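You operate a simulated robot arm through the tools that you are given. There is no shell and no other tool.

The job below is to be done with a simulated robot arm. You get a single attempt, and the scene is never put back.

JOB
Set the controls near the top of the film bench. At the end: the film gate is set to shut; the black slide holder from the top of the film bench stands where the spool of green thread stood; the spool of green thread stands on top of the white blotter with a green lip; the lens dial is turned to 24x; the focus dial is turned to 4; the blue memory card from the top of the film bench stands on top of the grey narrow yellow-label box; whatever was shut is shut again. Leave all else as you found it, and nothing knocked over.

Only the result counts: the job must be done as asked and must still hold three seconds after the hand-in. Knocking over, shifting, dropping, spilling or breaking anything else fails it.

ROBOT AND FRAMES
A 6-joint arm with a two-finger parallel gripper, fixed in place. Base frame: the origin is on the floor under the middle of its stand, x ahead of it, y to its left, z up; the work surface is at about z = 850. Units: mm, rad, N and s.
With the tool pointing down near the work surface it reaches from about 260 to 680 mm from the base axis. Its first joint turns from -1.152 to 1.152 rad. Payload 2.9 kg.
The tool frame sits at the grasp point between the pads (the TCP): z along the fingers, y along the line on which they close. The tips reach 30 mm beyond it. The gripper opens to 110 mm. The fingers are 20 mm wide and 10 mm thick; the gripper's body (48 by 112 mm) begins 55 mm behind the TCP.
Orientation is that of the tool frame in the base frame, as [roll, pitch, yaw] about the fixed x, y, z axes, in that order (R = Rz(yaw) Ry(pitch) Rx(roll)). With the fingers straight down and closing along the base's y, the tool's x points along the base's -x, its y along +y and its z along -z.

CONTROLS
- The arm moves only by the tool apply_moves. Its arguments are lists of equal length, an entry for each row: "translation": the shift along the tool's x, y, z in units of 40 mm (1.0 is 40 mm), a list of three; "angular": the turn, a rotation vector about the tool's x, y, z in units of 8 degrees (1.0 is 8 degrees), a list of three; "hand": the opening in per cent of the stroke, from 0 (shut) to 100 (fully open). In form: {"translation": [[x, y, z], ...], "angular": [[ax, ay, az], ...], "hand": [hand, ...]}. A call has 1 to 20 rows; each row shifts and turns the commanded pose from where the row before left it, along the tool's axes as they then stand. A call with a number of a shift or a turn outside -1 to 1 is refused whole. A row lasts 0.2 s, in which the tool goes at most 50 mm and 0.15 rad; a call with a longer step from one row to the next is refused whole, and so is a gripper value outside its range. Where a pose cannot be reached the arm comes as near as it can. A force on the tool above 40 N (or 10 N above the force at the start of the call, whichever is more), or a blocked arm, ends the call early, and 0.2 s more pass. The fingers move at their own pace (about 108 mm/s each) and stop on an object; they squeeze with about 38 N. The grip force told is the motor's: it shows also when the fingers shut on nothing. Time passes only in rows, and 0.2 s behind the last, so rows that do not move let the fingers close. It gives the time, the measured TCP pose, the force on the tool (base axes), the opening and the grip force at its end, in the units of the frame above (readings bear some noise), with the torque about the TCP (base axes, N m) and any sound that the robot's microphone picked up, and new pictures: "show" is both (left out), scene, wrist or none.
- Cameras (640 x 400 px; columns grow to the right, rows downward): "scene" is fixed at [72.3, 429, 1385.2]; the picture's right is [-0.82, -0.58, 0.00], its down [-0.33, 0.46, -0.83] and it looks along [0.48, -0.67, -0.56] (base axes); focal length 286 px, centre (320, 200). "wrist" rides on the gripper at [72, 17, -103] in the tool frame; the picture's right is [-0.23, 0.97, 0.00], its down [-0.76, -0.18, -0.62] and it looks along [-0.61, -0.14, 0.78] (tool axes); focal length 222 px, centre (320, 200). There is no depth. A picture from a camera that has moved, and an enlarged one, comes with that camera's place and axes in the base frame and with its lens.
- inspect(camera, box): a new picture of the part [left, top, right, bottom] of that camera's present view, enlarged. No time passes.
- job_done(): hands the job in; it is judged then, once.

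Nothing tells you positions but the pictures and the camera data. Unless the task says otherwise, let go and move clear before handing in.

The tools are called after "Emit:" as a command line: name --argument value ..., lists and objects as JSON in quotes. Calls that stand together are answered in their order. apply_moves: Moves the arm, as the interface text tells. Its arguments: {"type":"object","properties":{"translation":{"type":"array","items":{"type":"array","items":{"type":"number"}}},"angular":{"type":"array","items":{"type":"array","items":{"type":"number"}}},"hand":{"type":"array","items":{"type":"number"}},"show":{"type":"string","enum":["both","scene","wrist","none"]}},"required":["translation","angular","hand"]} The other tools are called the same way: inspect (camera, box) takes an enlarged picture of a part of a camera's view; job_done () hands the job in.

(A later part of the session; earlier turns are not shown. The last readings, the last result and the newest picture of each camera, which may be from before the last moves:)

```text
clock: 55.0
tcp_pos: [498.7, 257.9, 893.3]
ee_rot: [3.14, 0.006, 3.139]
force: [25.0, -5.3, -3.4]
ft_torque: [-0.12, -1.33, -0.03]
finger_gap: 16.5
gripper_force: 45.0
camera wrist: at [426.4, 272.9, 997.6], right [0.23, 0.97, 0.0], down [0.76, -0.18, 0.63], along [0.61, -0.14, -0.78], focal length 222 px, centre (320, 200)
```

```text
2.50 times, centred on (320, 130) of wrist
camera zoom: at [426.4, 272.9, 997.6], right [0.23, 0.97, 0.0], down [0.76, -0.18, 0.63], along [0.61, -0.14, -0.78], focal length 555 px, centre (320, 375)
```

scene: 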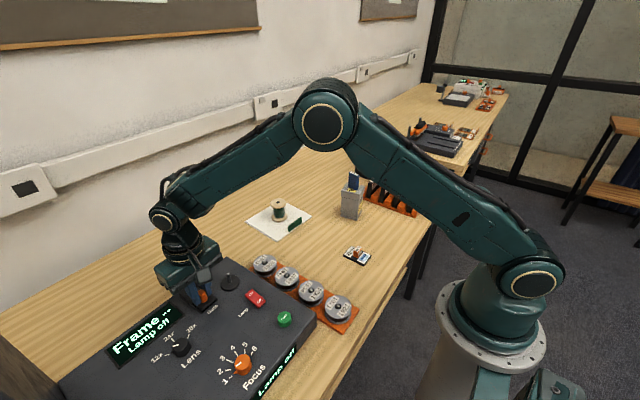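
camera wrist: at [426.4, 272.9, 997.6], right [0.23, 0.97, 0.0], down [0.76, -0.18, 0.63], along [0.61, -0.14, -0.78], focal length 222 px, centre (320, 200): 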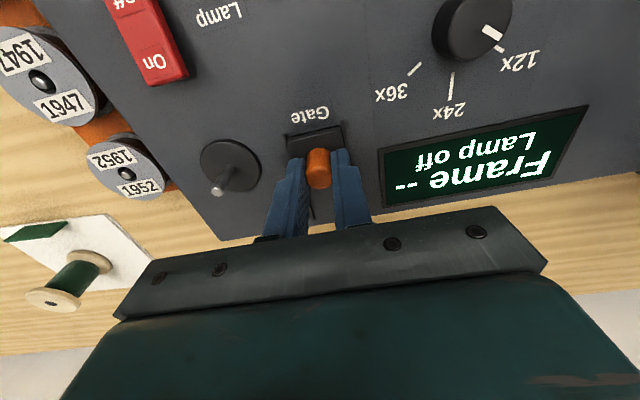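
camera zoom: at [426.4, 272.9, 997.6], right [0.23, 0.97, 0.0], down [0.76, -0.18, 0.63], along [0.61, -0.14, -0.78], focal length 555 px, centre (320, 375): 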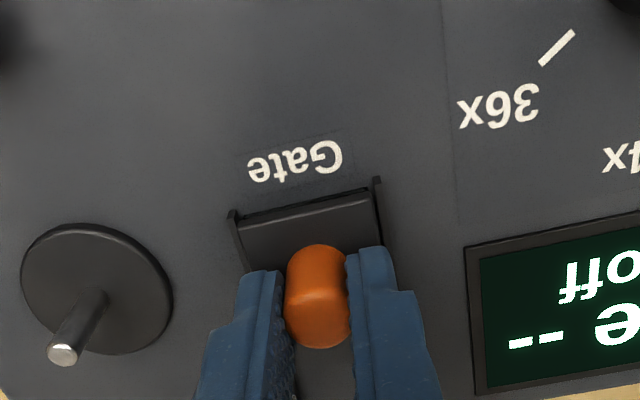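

The shutter now covers the window fully and sits against its stop (25 N). I'll relax, open and lift.

Emit:
apply_moves --translation '[[-0.04, 0, 0], [0, 0, 0], [0, 0, 0], [0, 0, 0], [0, 0, -0.4], [0, 0, -0.8], [0, 0, -0.8], [0, 0, 0]]' --angular '[[0, 0, 0], [0, 0, 0], [0, 0, 0], [0, 0, 0], [0, 0, 0], [0, 0, 0], [0, 0, 0], [0, 0, 0]]' --hand '[5, 20, 40, 40, 40, 40, 40, 40]'

Emit:
inspect --camera "wrist" --box '[240, 50, 480, 210]'

```text
clock: 56.8
tcp_pos: [499.6, 257.8, 974.7]
ee_rot: [-3.14, 0.001, 3.141]
force: [0.8, -0.1, -0.3]
ft_torque: [0.04, -0.04, 0.0]
finger_gap: 44.0
gripper_force: 0.1
camera wrist: at [426.5, 272.7, 1078.1], right [0.23, 0.97, 0.0], down [0.76, -0.18, 0.62], along [0.61, -0.14, -0.78], focal length 222 px, centre (320, 200)
```

scene: 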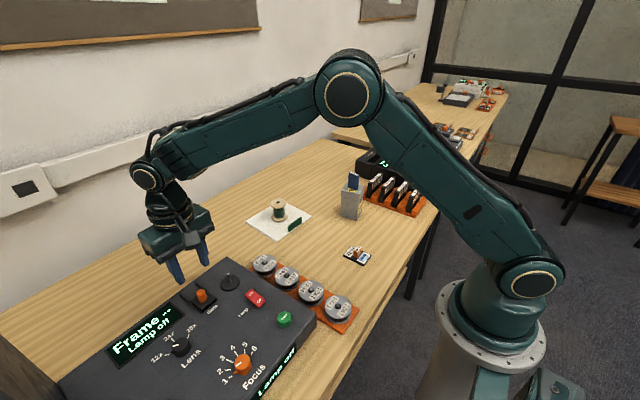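
wrist: 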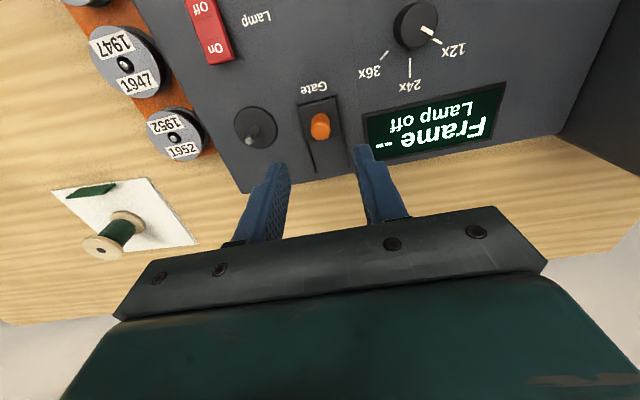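

```text
2.50 times, centred on (360, 130) of wrist
camera zoom: at [426.5, 272.7, 1078.1], right [0.23, 0.97, 0.0], down [0.76, -0.18, 0.62], along [0.61, -0.14, -0.78], focal length 555 px, centre (220, 375)
```

zoom: 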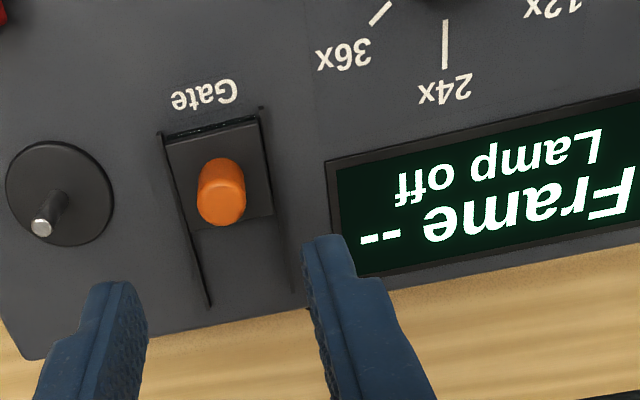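

Gate is shut. Next the lens dial near (450, 343); moving above it for a close look.

Emit:
apply_moves --translation '[[0.42, 0.71, 0], [0.42, 0.71, 0], [0.42, 0.71, 0], [0, 0, 0.3], [0, 0, 0]]' --angular '[[0, 0, 0], [0, 0, 0], [0, 0, 0], [0, 0, 0], [0, 0, 0]]' --hand '[60, 60, 60, 60, 60]'

Emit:
inspect --camera "wrist" --box '[250, 50, 410, 180]'

Emit:
inspect --camera "scene" --box '[120, 310, 270, 400]'

```text
clock: 58.0
tcp_pos: [449.1, 343.7, 961.9]
ee_rot: [-3.14, 0.0, 3.14]
force: [0.2, 0.1, -0.4]
ft_torque: [0.0, 0.0, 0.0]
finger_gap: 66.1
gripper_force: 0.0
camera wrist: at [375.9, 358.3, 1065.1], right [0.23, 0.97, 0.0], down [0.76, -0.18, 0.62], along [0.61, -0.14, -0.78], focal length 222 px, centre (320, 200)
```

scene: 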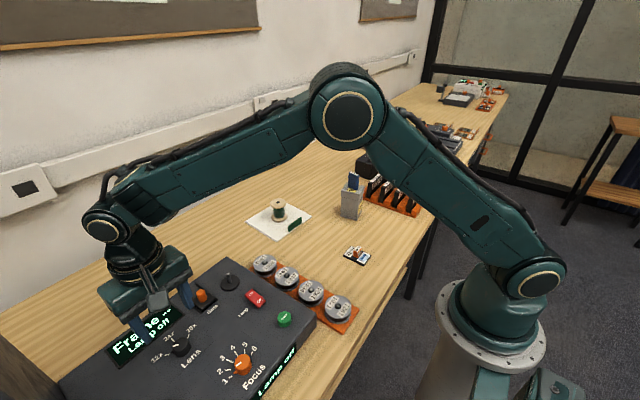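
wrist: 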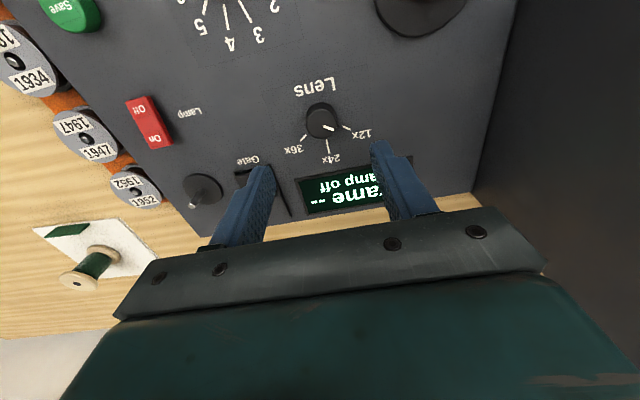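

```text
3.08 times, centred on (330, 115) of wrist
camera zoom: at [375.9, 358.3, 1065.1], right [0.23, 0.97, 0.0], down [0.76, -0.18, 0.62], along [0.61, -0.14, -0.78], focal length 684 px, centre (289, 462)
```

zoom: 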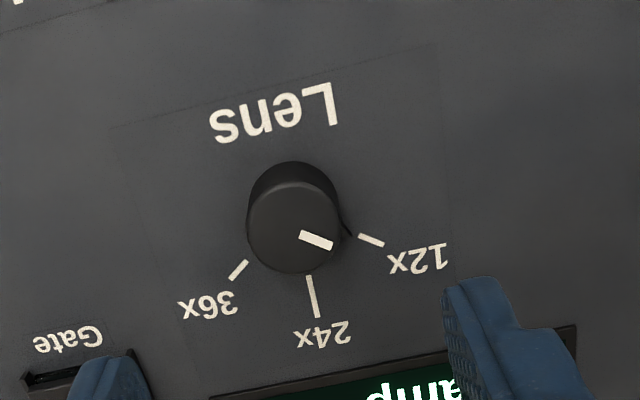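

```text
4.27 times, centred on (195, 355) of scene
camera zoom: at [72.3, 429.0, 1385.2], right [-0.82, -0.58, 0.0], down [-0.33, 0.46, -0.83], along [0.48, -0.67, -0.56], focal length 1220 px, centre (853, -461)
```

zoom: 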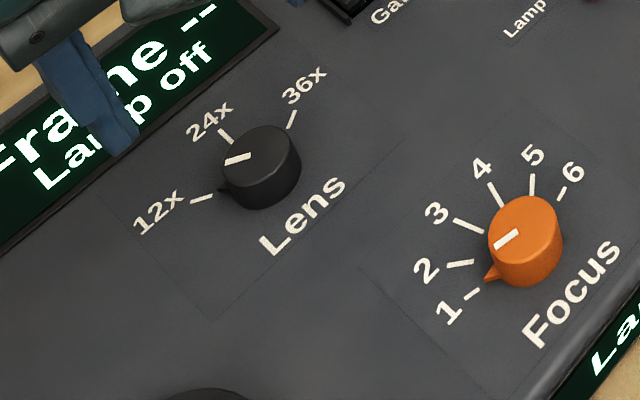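

The lens knob is ~28 mm wide, centred ≈(446, 343.5), top z≈868, with its pointer at 60° to 12x. I'll pre-turn the wrist 30° anticlockwise so the pads miss the pointer, centre it, and come down partway.

Emit:
apply_moves --translation '[[0.075, 0, 0], [0, 0, 0], [0, 0, 0], [0, 0, 0], [0, 0, 0.5], [0, 0, 0.4], [0, 0, 0]]' --angular '[[0, 0, -0.95], [0, 0, -0.95], [0, 0, -0.95], [0, 0, -0.9], [0, 0, 0], [0, 0, 0], [0, 0, 0]]' --hand '[45, 45, 45, 45, 45, 45, 45]'

Emit:
inspect --camera "wrist" --box '[240, 70, 400, 200]'

Emit:
inspect --camera "scene" --box '[120, 290, 270, 400]'

```text
clock: 59.6
tcp_pos: [446.2, 342.8, 926.7]
ee_rot: [-3.141, 0.0, -2.619]
force: [-0.7, 0.2, -0.1]
ft_torque: [-0.01, 0.0, 0.0]
finger_gap: 49.4
gripper_force: 0.0
camera wrist: at [373.8, 320.2, 1030.0], right [-0.29, 0.96, 0.0], down [0.75, 0.23, 0.62], along [0.6, 0.18, -0.78], focal length 222 px, centre (320, 200)
```

scene: 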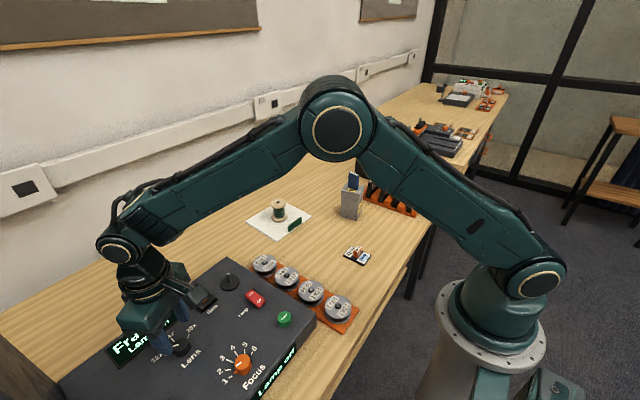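
wrist: 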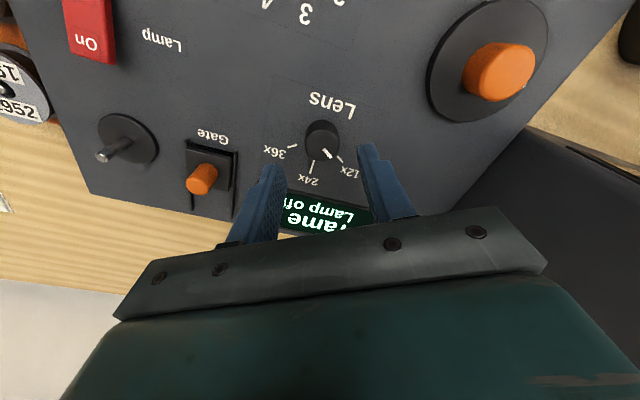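

```text
3.08 times, centred on (320, 135) of wrist
camera zoom: at [373.8, 320.2, 1030.0], right [-0.29, 0.96, 0.0], down [0.75, 0.23, 0.62], along [0.6, 0.18, -0.78], focal length 684 px, centre (320, 400)
```

zoom: 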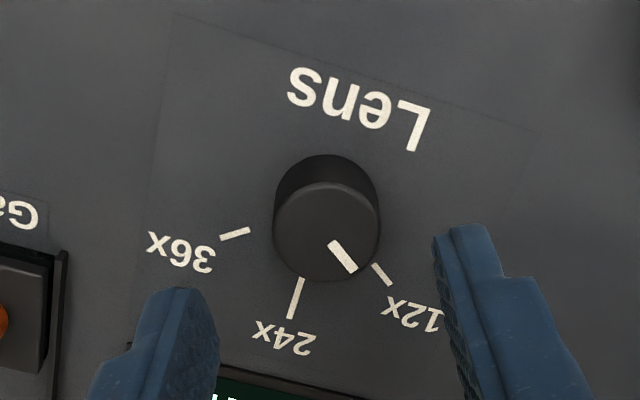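

```text
3.64 times, centred on (195, 345) of scene
camera zoom: at [72.3, 429.0, 1385.2], right [-0.82, -0.58, 0.0], down [-0.33, 0.46, -0.83], along [0.48, -0.67, -0.56], focal length 1040 px, centre (774, -327)
```

zoom: 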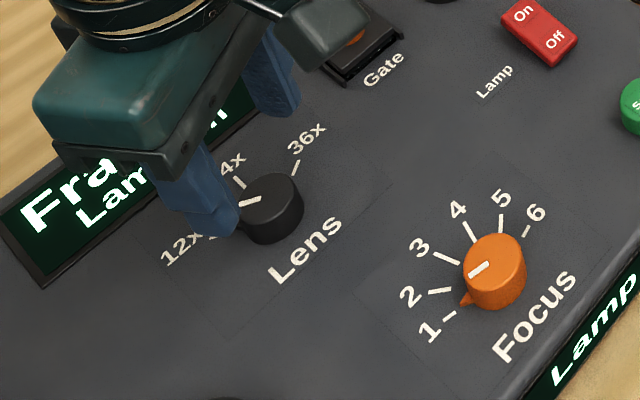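

Emit:
apply_moves --translation '[[-0.03, 0.03, 0.4], [0, 0, 0.4], [0, 0, 0.17], [0, 0, 0]]' --angular '[[0, 0, 0], [0, 0, 0], [0, 0, 0], [0, 0, 0]]' --hand '[45, 45, 45, 45]'

Emit:
inspect --camera "wrist" --box '[240, 100, 400, 230]'

Emit:
inspect --camera "scene" --box '[120, 290, 270, 400]'

```text
clock: 60.6
tcp_pos: [446.0, 343.9, 887.6]
ee_rot: [3.141, 0.0, -2.618]
force: [-0.5, 0.2, 0.8]
ft_torque: [0.0, -0.01, 0.03]
finger_gap: 49.6
gripper_force: 0.2
camera wrist: at [374.3, 321.5, 991.3], right [-0.29, 0.96, 0.0], down [0.75, 0.23, 0.62], along [0.6, 0.18, -0.78], focal length 222 px, centre (320, 200)
```

scene: 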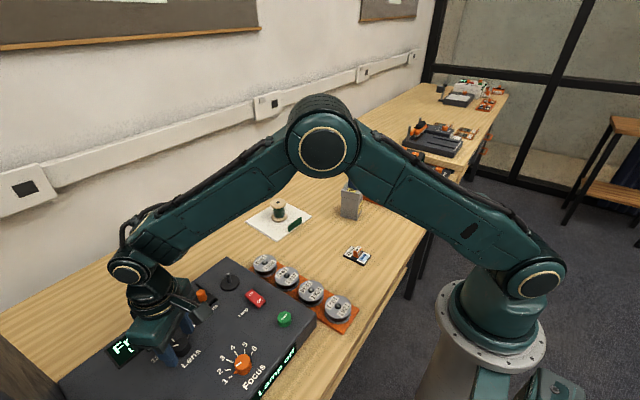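
wrist: 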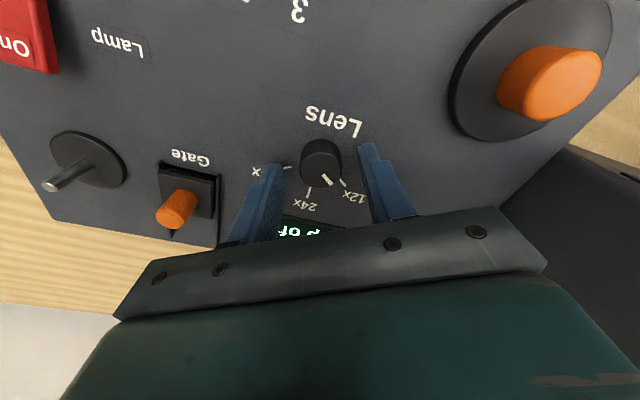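

```text
3.08 times, centred on (320, 165) of wrist
camera zoom: at [374.3, 321.5, 991.3], right [-0.29, 0.96, 0.0], down [0.75, 0.23, 0.62], along [0.6, 0.18, -0.78], focal length 684 px, centre (320, 308)
```

zoom: 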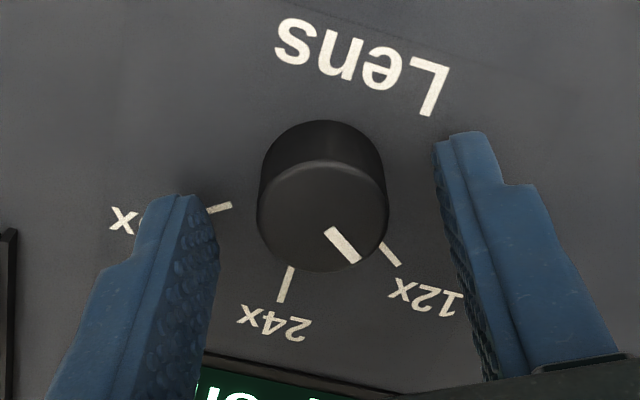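

```text
3.64 times, centred on (195, 345) of scene
camera zoom: at [72.3, 429.0, 1385.2], right [-0.82, -0.58, 0.0], down [-0.33, 0.46, -0.83], along [0.48, -0.67, -0.56], focal length 1040 px, centre (774, -327)
```

zoom: 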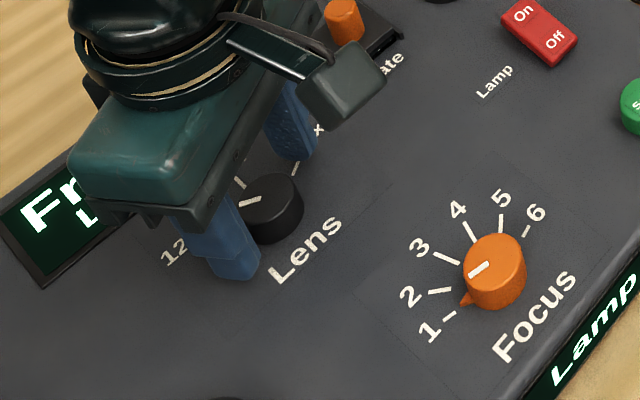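

Centred. Lower 2 mm more and close on the knob.

Emit:
apply_moves --translation '[[0, 0.02, 0.05], [0, 0, 0], [0, 0, 0], [0, 0, 0], [0, 0, 0]]' --angular '[[0, 0, 0], [0, 0, 0], [0, 0, 0], [0, 0, 0], [0, 0, 0]]' --hand '[45, 35, 25, 15, 15]' --show "wrist"

```text
clock: 61.8
tcp_pos: [445.5, 345.2, 886.0]
ee_rot: [-3.141, -0.001, -2.619]
force: [-0.1, -1.0, -0.8]
ft_torque: [-0.03, -0.07, 0.01]
finger_gap: 26.9
gripper_force: 45.1
camera wrist: at [374.3, 322.2, 989.3], right [-0.29, 0.96, 0.0], down [0.75, 0.23, 0.62], along [0.6, 0.18, -0.78], focal length 222 px, centre (320, 200)
```

wrist: 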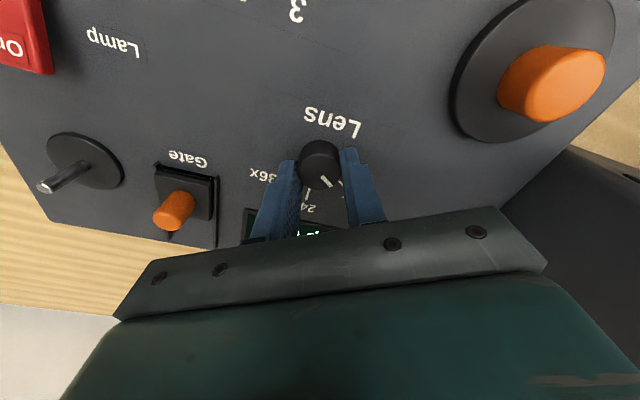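

Gripped (26.9 mm, no side force). Turning clockwise, first half (30°).

Emit:
apply_moves --translation '[[0, 0, 0], [0, 0, 0], [0, 0, 0], [0, 0, 0], [0, 0, 0], [0, 0, 0]]' --angular '[[0, 0, 0.75], [0, 0, 0.75], [0, 0, 0.75], [0, 0, 0.75], [0, 0, 0.75], [0, 0, 0]]' --hand '[15, 15, 15, 15, 15, 15]'

Emit:
inspect --camera "wrist" --box '[240, 100, 400, 230]'

```text
clock: 63.2
tcp_pos: [445.9, 345.5, 885.7]
ee_rot: [-3.14, -0.001, 3.138]
force: [3.9, -6.6, 2.8]
ft_torque: [-0.14, 0.22, 0.02]
finger_gap: 26.8
gripper_force: 44.9
camera wrist: at [373.1, 360.7, 989.3], right [0.23, 0.97, 0.0], down [0.76, -0.18, 0.62], along [0.61, -0.14, -0.78], focal length 222 px, centre (320, 200)
```

scene: 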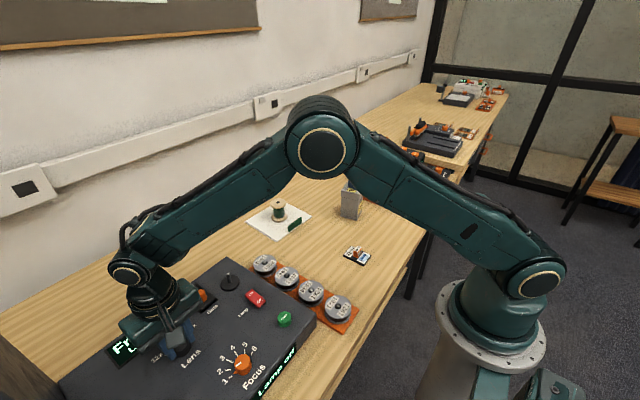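
wrist: 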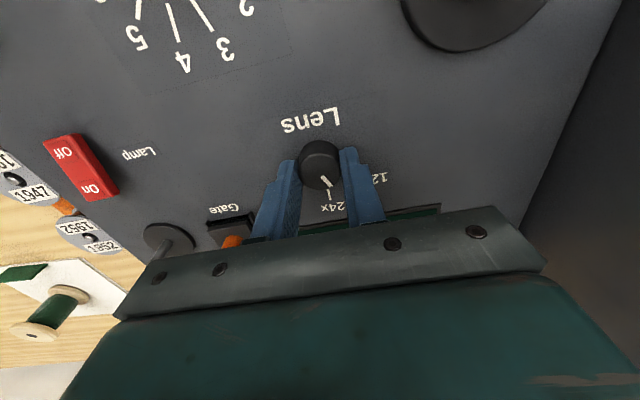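

```text
3.08 times, centred on (320, 165) of wrist
camera zoom: at [373.1, 360.7, 989.3], right [0.23, 0.97, 0.0], down [0.76, -0.18, 0.62], along [0.61, -0.14, -0.78], focal length 684 px, centre (320, 308)
```

zoom: 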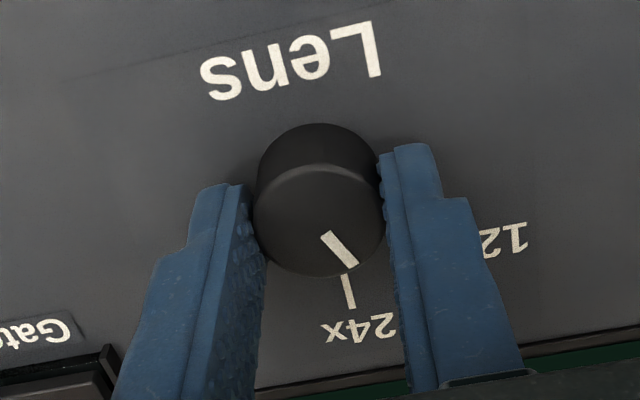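

The knob turns along with the fingers. Second half (30°).

Emit:
apply_moves --translation '[[0, 0, 0], [0, 0, 0], [0, 0, 0], [0, 0, 0], [0, 0, 0], [0, 0, 0]]' --angular '[[0, 0, 0.75], [0, 0, 0.75], [0, 0, 0.75], [0, 0, 0.75], [0, 0, 0.75], [0, 0, 0]]' --hand '[15, 15, 15, 15, 15, 15]' --show "wrist"

Emit:
inspect --camera "wrist" --box '[240, 100, 400, 230]'

```text
clock: 64.6
tcp_pos: [445.1, 345.4, 885.8]
ee_rot: [-3.141, 0.0, 2.616]
force: [6.5, -14.1, 3.6]
ft_torque: [-0.47, -0.26, 0.02]
finger_gap: 26.9
gripper_force: 45.0
camera wrist: at [391.3, 394.3, 989.3], right [0.69, 0.73, 0.0], down [0.57, -0.54, 0.62], along [0.45, -0.43, -0.78], focal length 222 px, centre (320, 200)
```

wrist: 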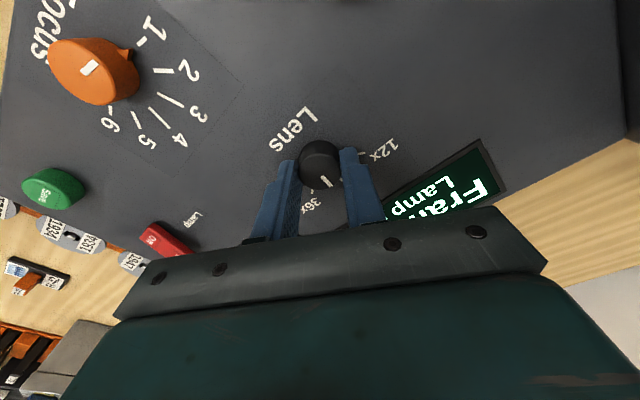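

```text
3.08 times, centred on (320, 165) of wrist
camera zoom: at [391.3, 394.3, 989.3], right [0.69, 0.73, 0.0], down [0.57, -0.54, 0.62], along [0.45, -0.43, -0.78], focal length 684 px, centre (320, 308)
```

zoom: 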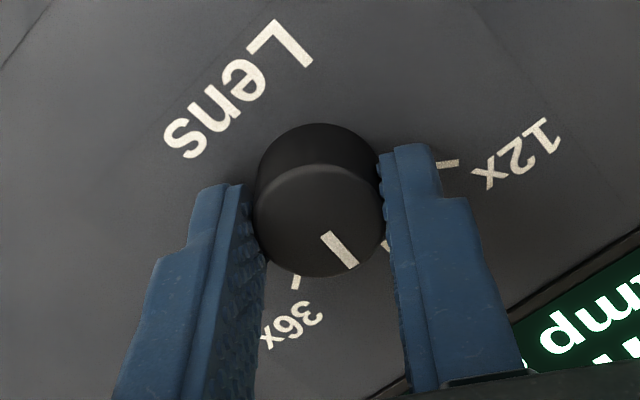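

The pointer now appears near 24x. I'll open, lift and check it without the fingers hiding the tick.

Emit:
apply_moves --translation '[[0, 0, 0], [0, 0, 0], [0, 0, 0], [0, 0, -0.5], [0, 0, -0.8], [0, 0, 0]]' --angular '[[0, 0, 0], [0, 0, 0], [0, 0, 0], [0, 0, 0], [0, 0, 0], [0, 0, 0]]' --hand '[35, 60, 60, 60, 60, 60]'

Emit:
inspect --camera "wrist" --box '[240, 70, 400, 200]'

Emit:
inspect --camera "scene" --box '[120, 290, 270, 400]'

```text
clock: 66.0
tcp_pos: [445.9, 345.3, 938.2]
ee_rot: [-3.141, 0.001, 2.618]
force: [0.3, -0.6, 0.5]
ft_torque: [0.02, 0.0, 0.0]
finger_gap: 66.0
gripper_force: 0.2
camera wrist: at [391.5, 394.3, 1041.2], right [0.68, 0.73, 0.0], down [0.57, -0.53, 0.62], along [0.45, -0.43, -0.78], focal length 222 px, centre (320, 200)
```

scene: 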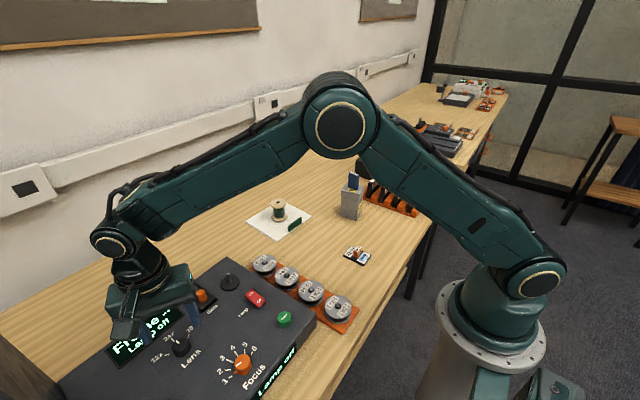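
wrist: 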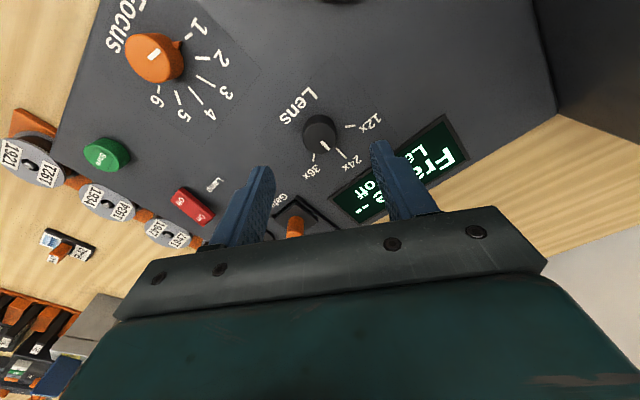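

```text
3.08 times, centred on (320, 135) of wrist
camera zoom: at [391.5, 394.3, 1041.2], right [0.68, 0.73, 0.0], down [0.57, -0.53, 0.62], along [0.45, -0.43, -0.78], focal length 684 px, centre (320, 400)
```

zoom: 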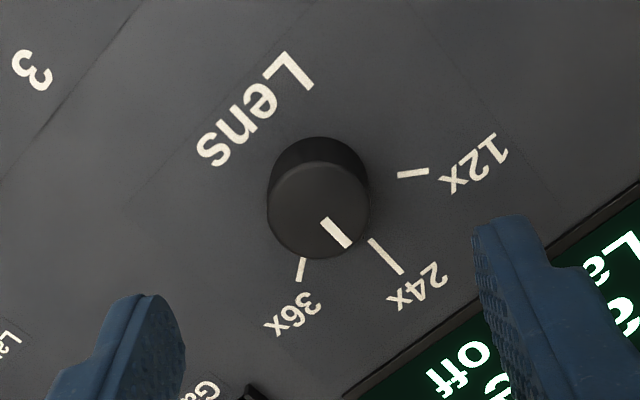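

```text
3.64 times, centred on (195, 345) of scene
camera zoom: at [72.3, 429.0, 1385.2], right [-0.82, -0.58, 0.0], down [-0.33, 0.46, -0.83], along [0.48, -0.67, -0.56], focal length 1040 px, centre (774, -327)
```

zoom: 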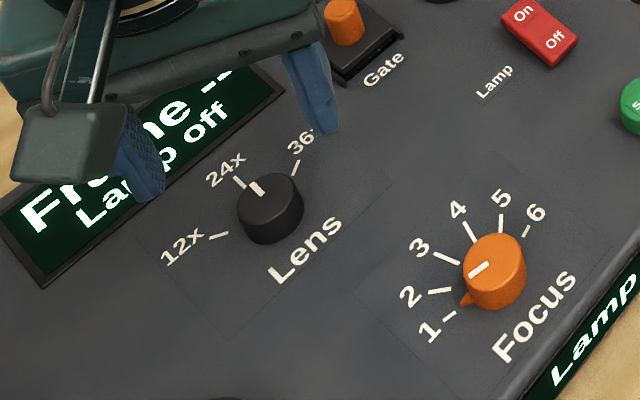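

The pointer is at 24x but looks a few degrees past it. Let me zoom more to measure.

Emit:
inspect --camera "wrist" --box '[290, 105, 354, 165]'

Emit:
inspect --camera "scene" --box '[160, 325, 220, 370]'

```text
6.67 times, centred on (322, 135) of wrist
camera zoom: at [391.5, 394.3, 1041.2], right [0.68, 0.73, 0.0], down [0.57, -0.53, 0.62], along [0.45, -0.43, -0.78], focal length 1481 px, centre (307, 633)
```

zoom: 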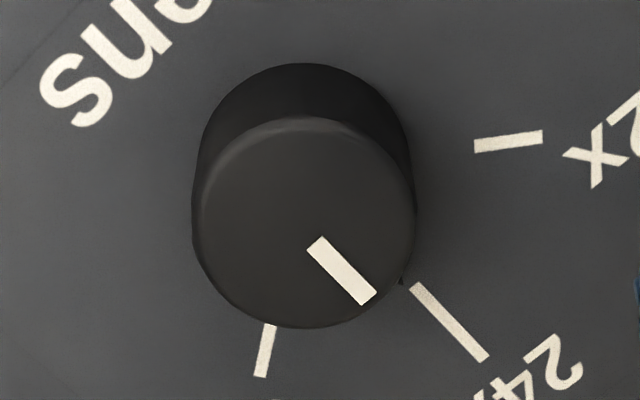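

```text
8.89 times, centred on (190, 348) of scene
camera zoom: at [72.3, 429.0, 1385.2], right [-0.82, -0.58, 0.0], down [-0.33, 0.46, -0.83], along [0.48, -0.67, -0.56], focal length 2541 px, centre (1476, -1111)
```

zoom: 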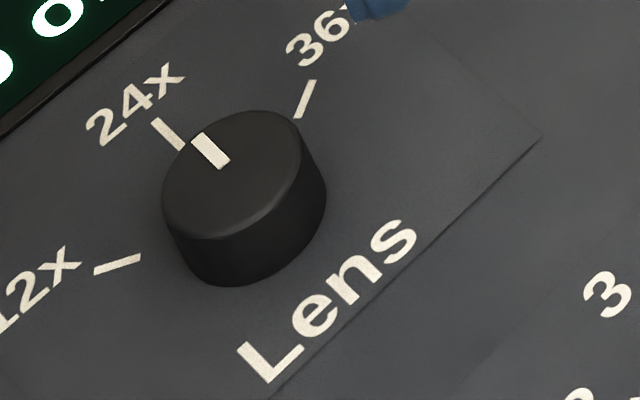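

The pointer is about 3° past the 24x tick. I'll regrip and turn it back 3° for a clean setting.

Emit:
apply_moves --translation '[[0, 0, 0.5], [0, 0, 0.5], [0, 0, 0.31], [0, 0, 0], [0, 0, 0], [0, 0, 0], [0, 0, 0], [0, 0, 0], [0, 0, 0]]' --angular '[[0, 0, 0], [0, 0, 0], [0, 0, 0], [0, 0, 0], [0, 0, 0], [0, 0, 0], [0, 0, -0.2], [0, 0, -0.2], [0, 0, 0]]' --hand '[60, 60, 60, 40, 25, 15, 15, 15, 15]' --show "none"

Emit:
apply_moves --translation '[[0, 0, 0], [0, 0, 0], [0, 0, 0], [0, 0, -0.5], [0, 0, -0.8], [0, 0, 0]]' --angular '[[0, 0, 0], [0, 0, 0], [0, 0, 0], [0, 0, 0], [0, 0, 0], [0, 0, 0]]' --hand '[35, 60, 60, 60, 60, 60]'

Emit:
inspect --camera "wrist" --box '[290, 105, 354, 165]'

Emit:
inspect --camera "scene" --box '[160, 325, 220, 370]'

```text
clock: 68.0
tcp_pos: [445.4, 345.4, 885.5]
ee_rot: [-3.14, 0.0, 2.674]
force: [-4.8, -5.0, -0.9]
ft_torque: [-0.28, -0.19, -0.02]
finger_gap: 27.0
gripper_force: 45.2
```

```text
clock: 69.4
tcp_pos: [445.2, 345.6, 936.6]
ee_rot: [3.141, -0.001, 2.673]
force: [-0.8, 0.3, -0.9]
ft_torque: [0.0, -0.01, -0.01]
finger_gap: 66.2
gripper_force: 0.0
camera wrist: at [388.2, 391.9, 1041.2], right [0.64, 0.77, 0.0], down [0.6, -0.5, 0.62], along [0.48, -0.4, -0.78], focal length 222 px, centre (320, 200)
```

scene: 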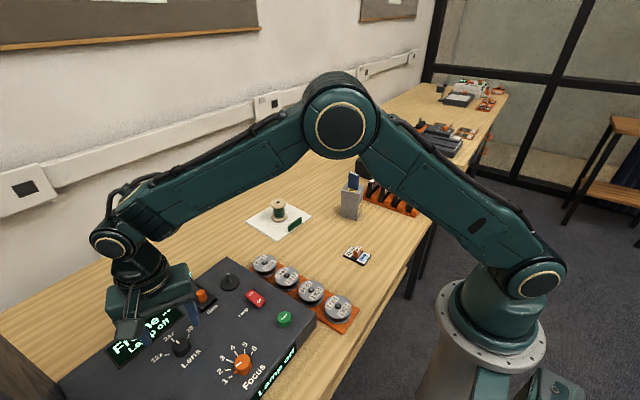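
wrist: 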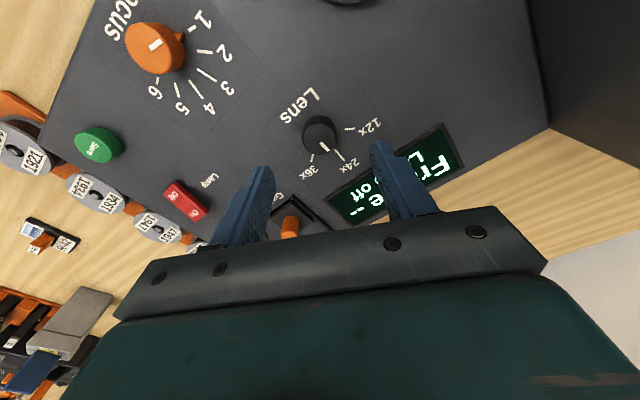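

```text
6.67 times, centred on (322, 135) of wrist
camera zoom: at [388.2, 391.9, 1041.2], right [0.64, 0.77, 0.0], down [0.6, -0.5, 0.62], along [0.48, -0.4, -0.78], focal length 1481 px, centre (307, 633)
```

zoom: 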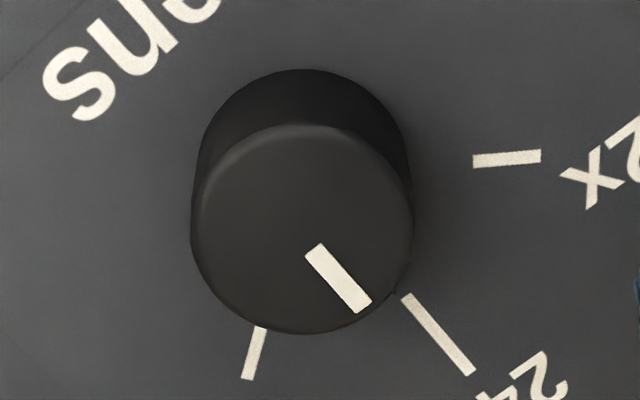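

```text
8.89 times, centred on (190, 348) of scene
camera zoom: at [72.3, 429.0, 1385.2], right [-0.82, -0.58, 0.0], down [-0.33, 0.46, -0.83], along [0.48, -0.67, -0.56], focal length 2541 px, centre (1476, -1111)
```

zoom: 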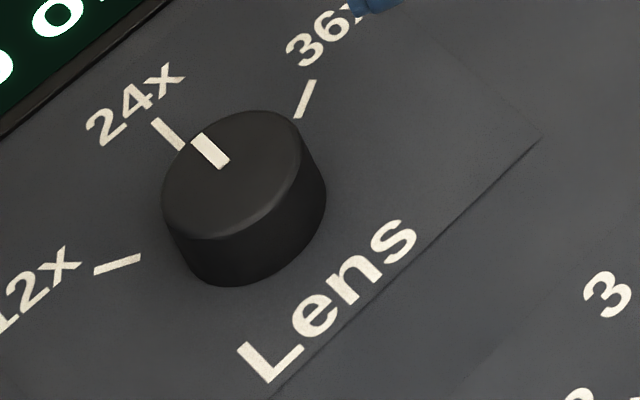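

The dial reads the same before and after, so it has a detent and sits at 24x. Now the focus dial: straighten the wrist and move above it.

Emit:
apply_moves --translation '[[0, 0, -0.4], [0, 0, -0.3], [0, 0, 0], [0, 0, 0], [0.9, -0.38, 0], [0.9, -0.38, 0], [0.9, -0.38, 0], [0, 0, 0]]' --angular '[[0, 0, -0.84], [0, 0, -0.84], [0, 0, -0.84], [0, 0, -0.83], [0, 0, 0], [0, 0, 0], [0, 0, 0], [0, 0, 0]]' --hand '[60, 60, 60, 60, 60, 60, 60, 60]'

Emit:
inspect --camera "wrist" --box '[240, 50, 400, 180]'

Emit:
inspect --camera "scene" --box '[200, 330, 290, 400]'

```text
clock: 71.2
tcp_pos: [335.8, 299.2, 965.0]
ee_rot: [-3.141, 0.001, 3.141]
force: [0.1, -0.4, 0.2]
ft_torque: [-0.02, 0.02, 0.06]
finger_gap: 66.2
gripper_force: 0.0
camera wrist: at [264.5, 314.9, 1068.9], right [0.23, 0.97, 0.0], down [0.76, -0.18, 0.62], along [0.61, -0.14, -0.78], focal length 222 px, centre (320, 200)
```

scene: 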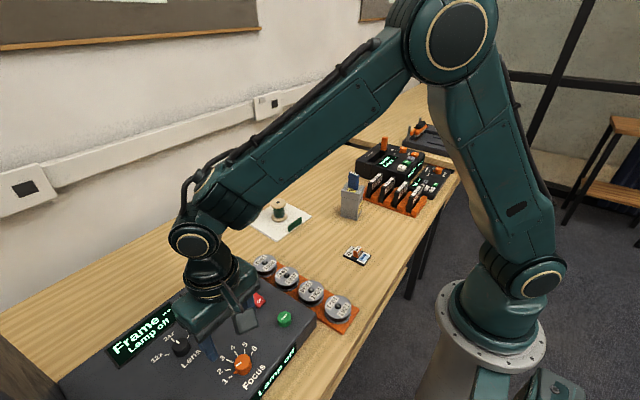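
wrist: 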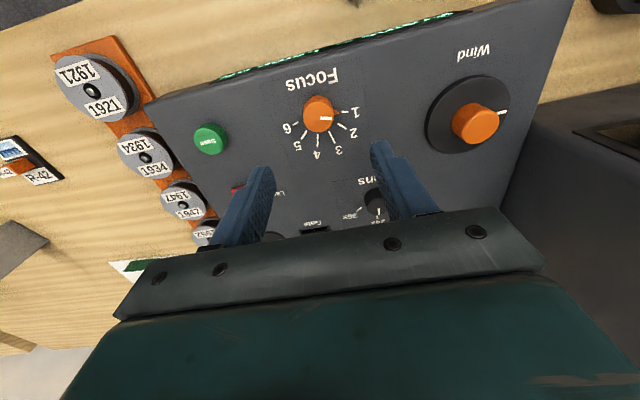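

```text
3.08 times, centred on (320, 115) of wrist
camera zoom: at [264.5, 314.9, 1068.9], right [0.23, 0.97, 0.0], down [0.76, -0.18, 0.62], along [0.61, -0.14, -0.78], focal length 684 px, centre (320, 462)
```

zoom: 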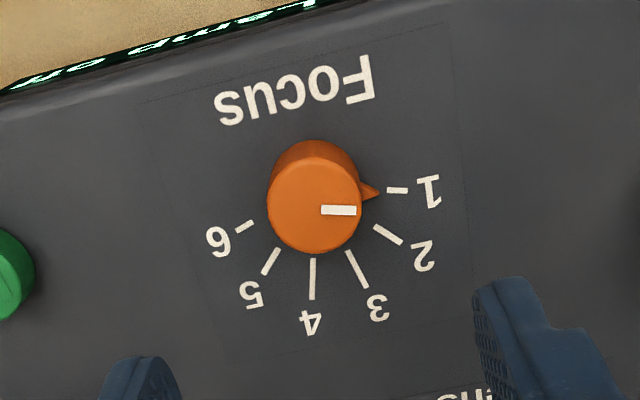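

```text
5.71 times, centred on (245, 365) of scene
camera zoom: at [72.3, 429.0, 1385.2], right [-0.82, -0.58, 0.0], down [-0.33, 0.46, -0.83], along [0.48, -0.67, -0.56], focal length 1634 px, centre (749, -743)
```

zoom: 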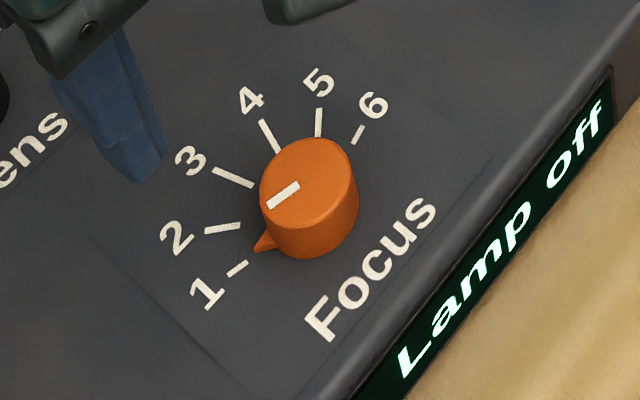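

The focus ticks are spaced 30° (1 at +75°, 4 at −15°), and the knob is centred ≈(326.8, 299.7). I need a 90° clockwise turn, so I'll shift, pre-turn 45° anticlockwise, and descend partway.

Emit:
apply_moves --translation '[[0.225, 0.01, 0], [0, 0, 0], [0, 0, 0], [0, 0, 0], [0, 0, 0], [0, 0, 0], [0, 0, 0.6], [0, 0, 0.5], [0, 0, 0]]' --angular '[[0, 0, -0.9375], [0, 0, -0.9375], [0, 0, -0.9375], [0, 0, -0.9375], [0, 0, -0.9375], [0, 0, -0.9375], [0, 0, 0], [0, 0, 0], [0, 0, 0]]' --hand '[60, 60, 60, 50, 50, 50, 50, 50, 50]'

Emit:
inspect --camera "wrist" --box '[240, 70, 400, 200]'

Emit:
inspect --camera "scene" --box '[180, 300, 300, 400]'

```text
clock: 73.2
tcp_pos: [328.3, 300.6, 919.9]
ee_rot: [3.141, -0.002, -2.354]
force: [-0.7, 0.2, 0.8]
ft_torque: [0.02, 0.01, 0.02]
finger_gap: 55.0
gripper_force: 0.0
camera wrist: at [264.2, 259.7, 1024.1], right [-0.53, 0.85, 0.0], down [0.66, 0.41, 0.62], along [0.53, 0.33, -0.78], focal length 222 px, centre (320, 200)
```

scene: 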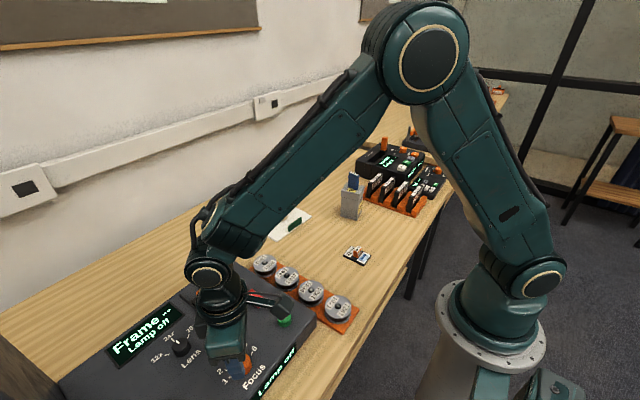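
wrist: 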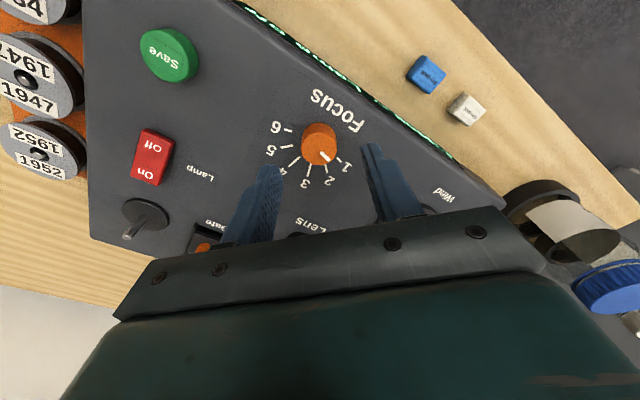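

```text
3.08 times, centred on (320, 135) of wrist
camera zoom: at [264.2, 259.7, 1024.1], right [-0.53, 0.85, 0.0], down [0.66, 0.41, 0.62], along [0.53, 0.33, -0.78], focal length 684 px, centre (320, 400)
```

zoom: 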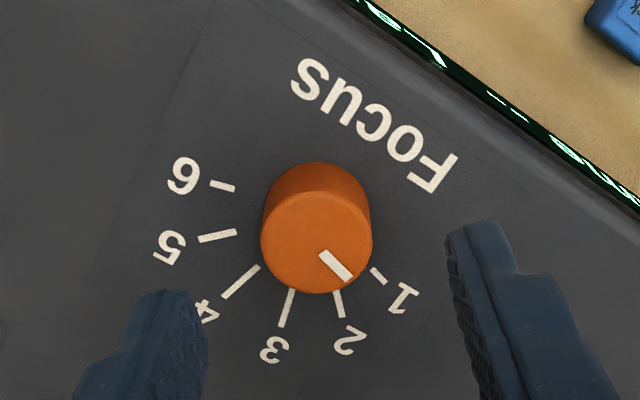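

```text
4.00 times, centred on (240, 350) of scene
camera zoom: at [72.3, 429.0, 1385.2], right [-0.82, -0.58, 0.0], down [-0.33, 0.46, -0.83], along [0.48, -0.67, -0.56], focal length 1144 px, centre (640, -400)
```

zoom: 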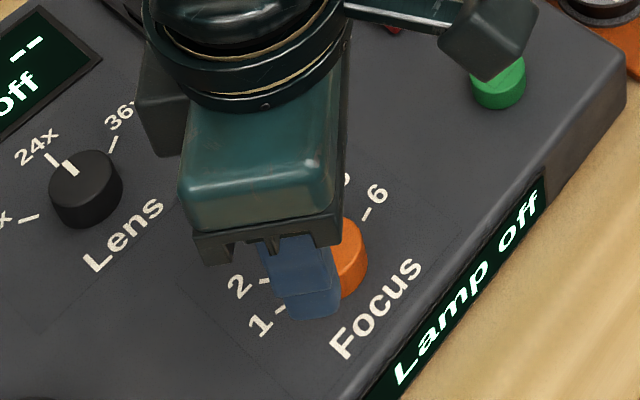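

Knob is centred within about 1 mm. Descending and closing on it.

Emit:
apply_moves --translation '[[0, -0.02, 0.4], [0, 0, 0.3], [0, 0, 0.16], [0, 0, 0], [0, 0, 0], [0, 0, 0], [0, 0, 0]]' --angular '[[0, 0, 0], [0, 0, 0], [0, 0, 0], [0, 0, 0], [0, 0, 0], [0, 0, 0], [0, 0, 0]]' --hand '[50, 50, 50, 40, 25, 15, 15]' --show "wrist"

Emit:
inspect --camera "wrist" --box '[240, 100, 400, 230]'

```text
clock: 74.8
tcp_pos: [327.3, 300.2, 886.1]
ee_rot: [-3.14, 0.0, -2.356]
force: [-1.7, 1.3, -4.1]
ft_torque: [0.25, -0.1, 0.02]
finger_gap: 27.1
gripper_force: 44.2
camera wrist: at [264.5, 258.8, 989.7], right [-0.53, 0.85, 0.0], down [0.66, 0.41, 0.62], along [0.53, 0.33, -0.78], focal length 222 px, centre (320, 200)
```

wrist: 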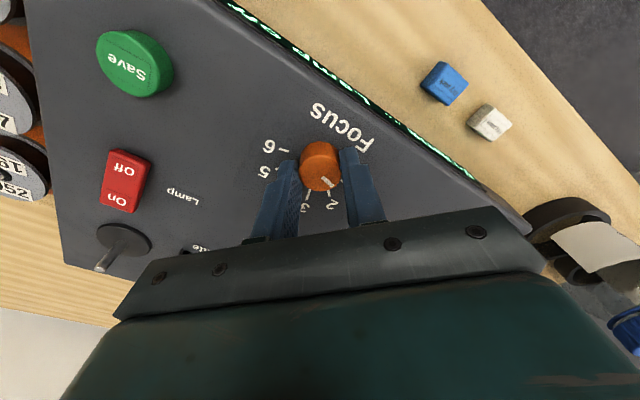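

```text
3.08 times, centred on (320, 165) of wrist
camera zoom: at [264.5, 258.8, 989.7], right [-0.53, 0.85, 0.0], down [0.66, 0.41, 0.62], along [0.53, 0.33, -0.78], focal length 684 px, centre (320, 308)
```

zoom: 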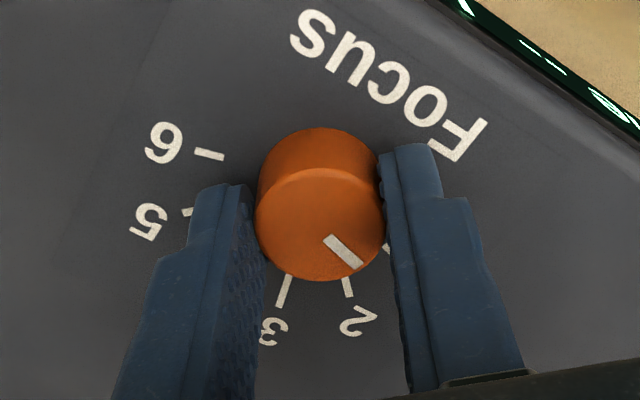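

Gripped well. Turning clockwise 45° first, then checking.

Emit:
apply_moves --translation '[[0, 0, 0], [0, 0, 0], [0, 0, 0], [0, 0, 0], [0, 0, 0], [0, 0, 0], [0, 0, 0], [0, 0, 0], [0, 0, 0]]' --angular '[[0, 0, 0.7], [0, 0, 0.7], [0, 0, 0.7], [0, 0, 0.7], [0, 0, 0.7], [0, 0, 0.7], [0, 0, 0.7], [0, 0, 0.7], [0, 0, 0]]' --hand '[15, 15, 15, 15, 15, 15, 15, 15, 15]'

Emit:
inspect --camera "wrist" --box '[240, 100, 400, 230]'

```text
clock: 76.8
tcp_pos: [327.8, 300.7, 886.4]
ee_rot: [-3.141, -0.004, -3.138]
force: [-14.2, 9.1, -21.0]
ft_torque: [0.16, -0.13, -0.01]
finger_gap: 27.2
gripper_force: 45.1
camera wrist: at [255.3, 315.1, 989.9], right [0.22, 0.97, 0.0], down [0.76, -0.17, 0.62], along [0.61, -0.14, -0.78], focal length 222 px, centre (320, 200)
```

scene: 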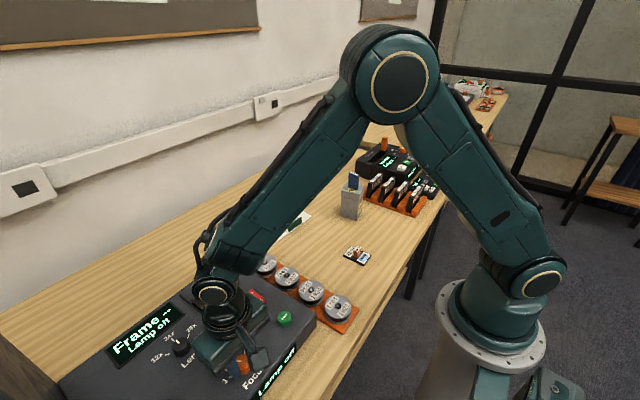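
wrist: 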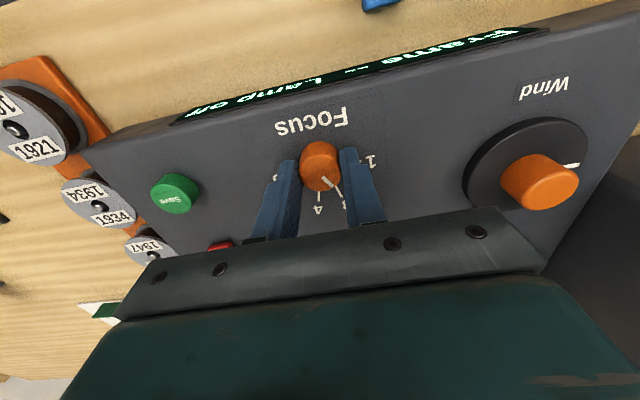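

```text
3.08 times, centred on (320, 165) of wrist
camera zoom: at [255.3, 315.1, 989.9], right [0.22, 0.97, 0.0], down [0.76, -0.17, 0.62], along [0.61, -0.14, -0.78], focal length 684 px, centre (320, 308)
```

zoom: 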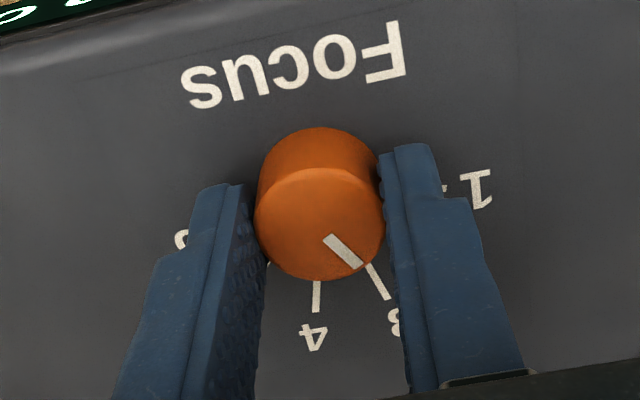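

Turning works (pointer now between 2 and 3), but some side force is building up. I'll ease the position a little and continue in a shorter step.

Emit:
apply_moves --translation '[[0.04, 0.025, 0.05], [0, 0, 0]]' --angular '[[0, 0, 0], [0, 0, 0]]' --hand '[15, 15]' --show "none"

```text
clock: 77.4
tcp_pos: [327.4, 299.7, 885.9]
ee_rot: [3.141, 0.001, -3.14]
force: [-10.9, -3.9, 10.9]
ft_torque: [-0.16, 1.55, -0.01]
finger_gap: 27.1
gripper_force: 45.2
```

Emit:
apply_moves --translation '[[0.025, -0.008, -0.016], [0, 0, 0]]' --angular '[[0, 0, 0], [0, 0, 0]]' --hand '[15, 15]' --show "none"

```text
clock: 78.0
tcp_pos: [326.4, 300.4, 885.3]
ee_rot: [3.141, 0.004, -3.14]
force: [0.5, -6.3, 9.6]
ft_torque: [-0.18, 0.87, 0.03]
finger_gap: 27.3
gripper_force: 45.0
```

Forces are low now. Turning the remaining 45° clockwise in two parts.

Emit:
apply_moves --translation '[[0, 0, 0], [0, 0, 0], [0, 0, 0], [0, 0, 0], [0, 0, 0]]' --angular '[[0, 0, 0.7], [0, 0, 0.7], [0, 0, 0.7], [0, 0, 0.7], [0, 0, 0]]' --hand '[15, 15, 15, 15, 15]' --show "wrist"

Emit:
inspect --camera "wrist" --box '[240, 100, 400, 230]'

```text
clock: 79.2
tcp_pos: [326.9, 299.1, 884.6]
ee_rot: [3.137, 0.004, 2.75]
force: [8.2, -6.6, 20.2]
ft_torque: [-0.62, -1.24, -0.01]
finger_gap: 26.8
gripper_force: 45.3
camera wrist: at [266.5, 341.7, 989.5], right [0.58, 0.81, 0.0], down [0.63, -0.46, 0.62], along [0.51, -0.36, -0.78], focal length 222 px, centre (320, 200)
```

wrist: 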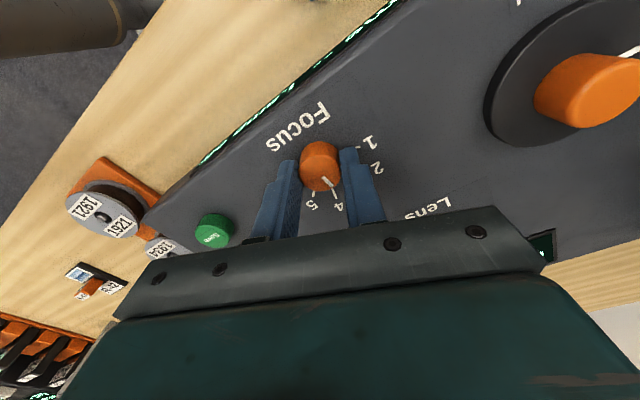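

```text
3.08 times, centred on (320, 165) of wrist
camera zoom: at [266.5, 341.7, 989.5], right [0.58, 0.81, 0.0], down [0.63, -0.46, 0.62], along [0.51, -0.36, -0.78], focal length 684 px, centre (320, 308)
```

zoom: 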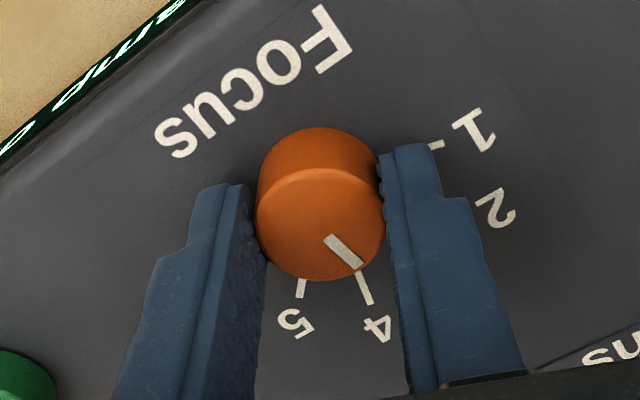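

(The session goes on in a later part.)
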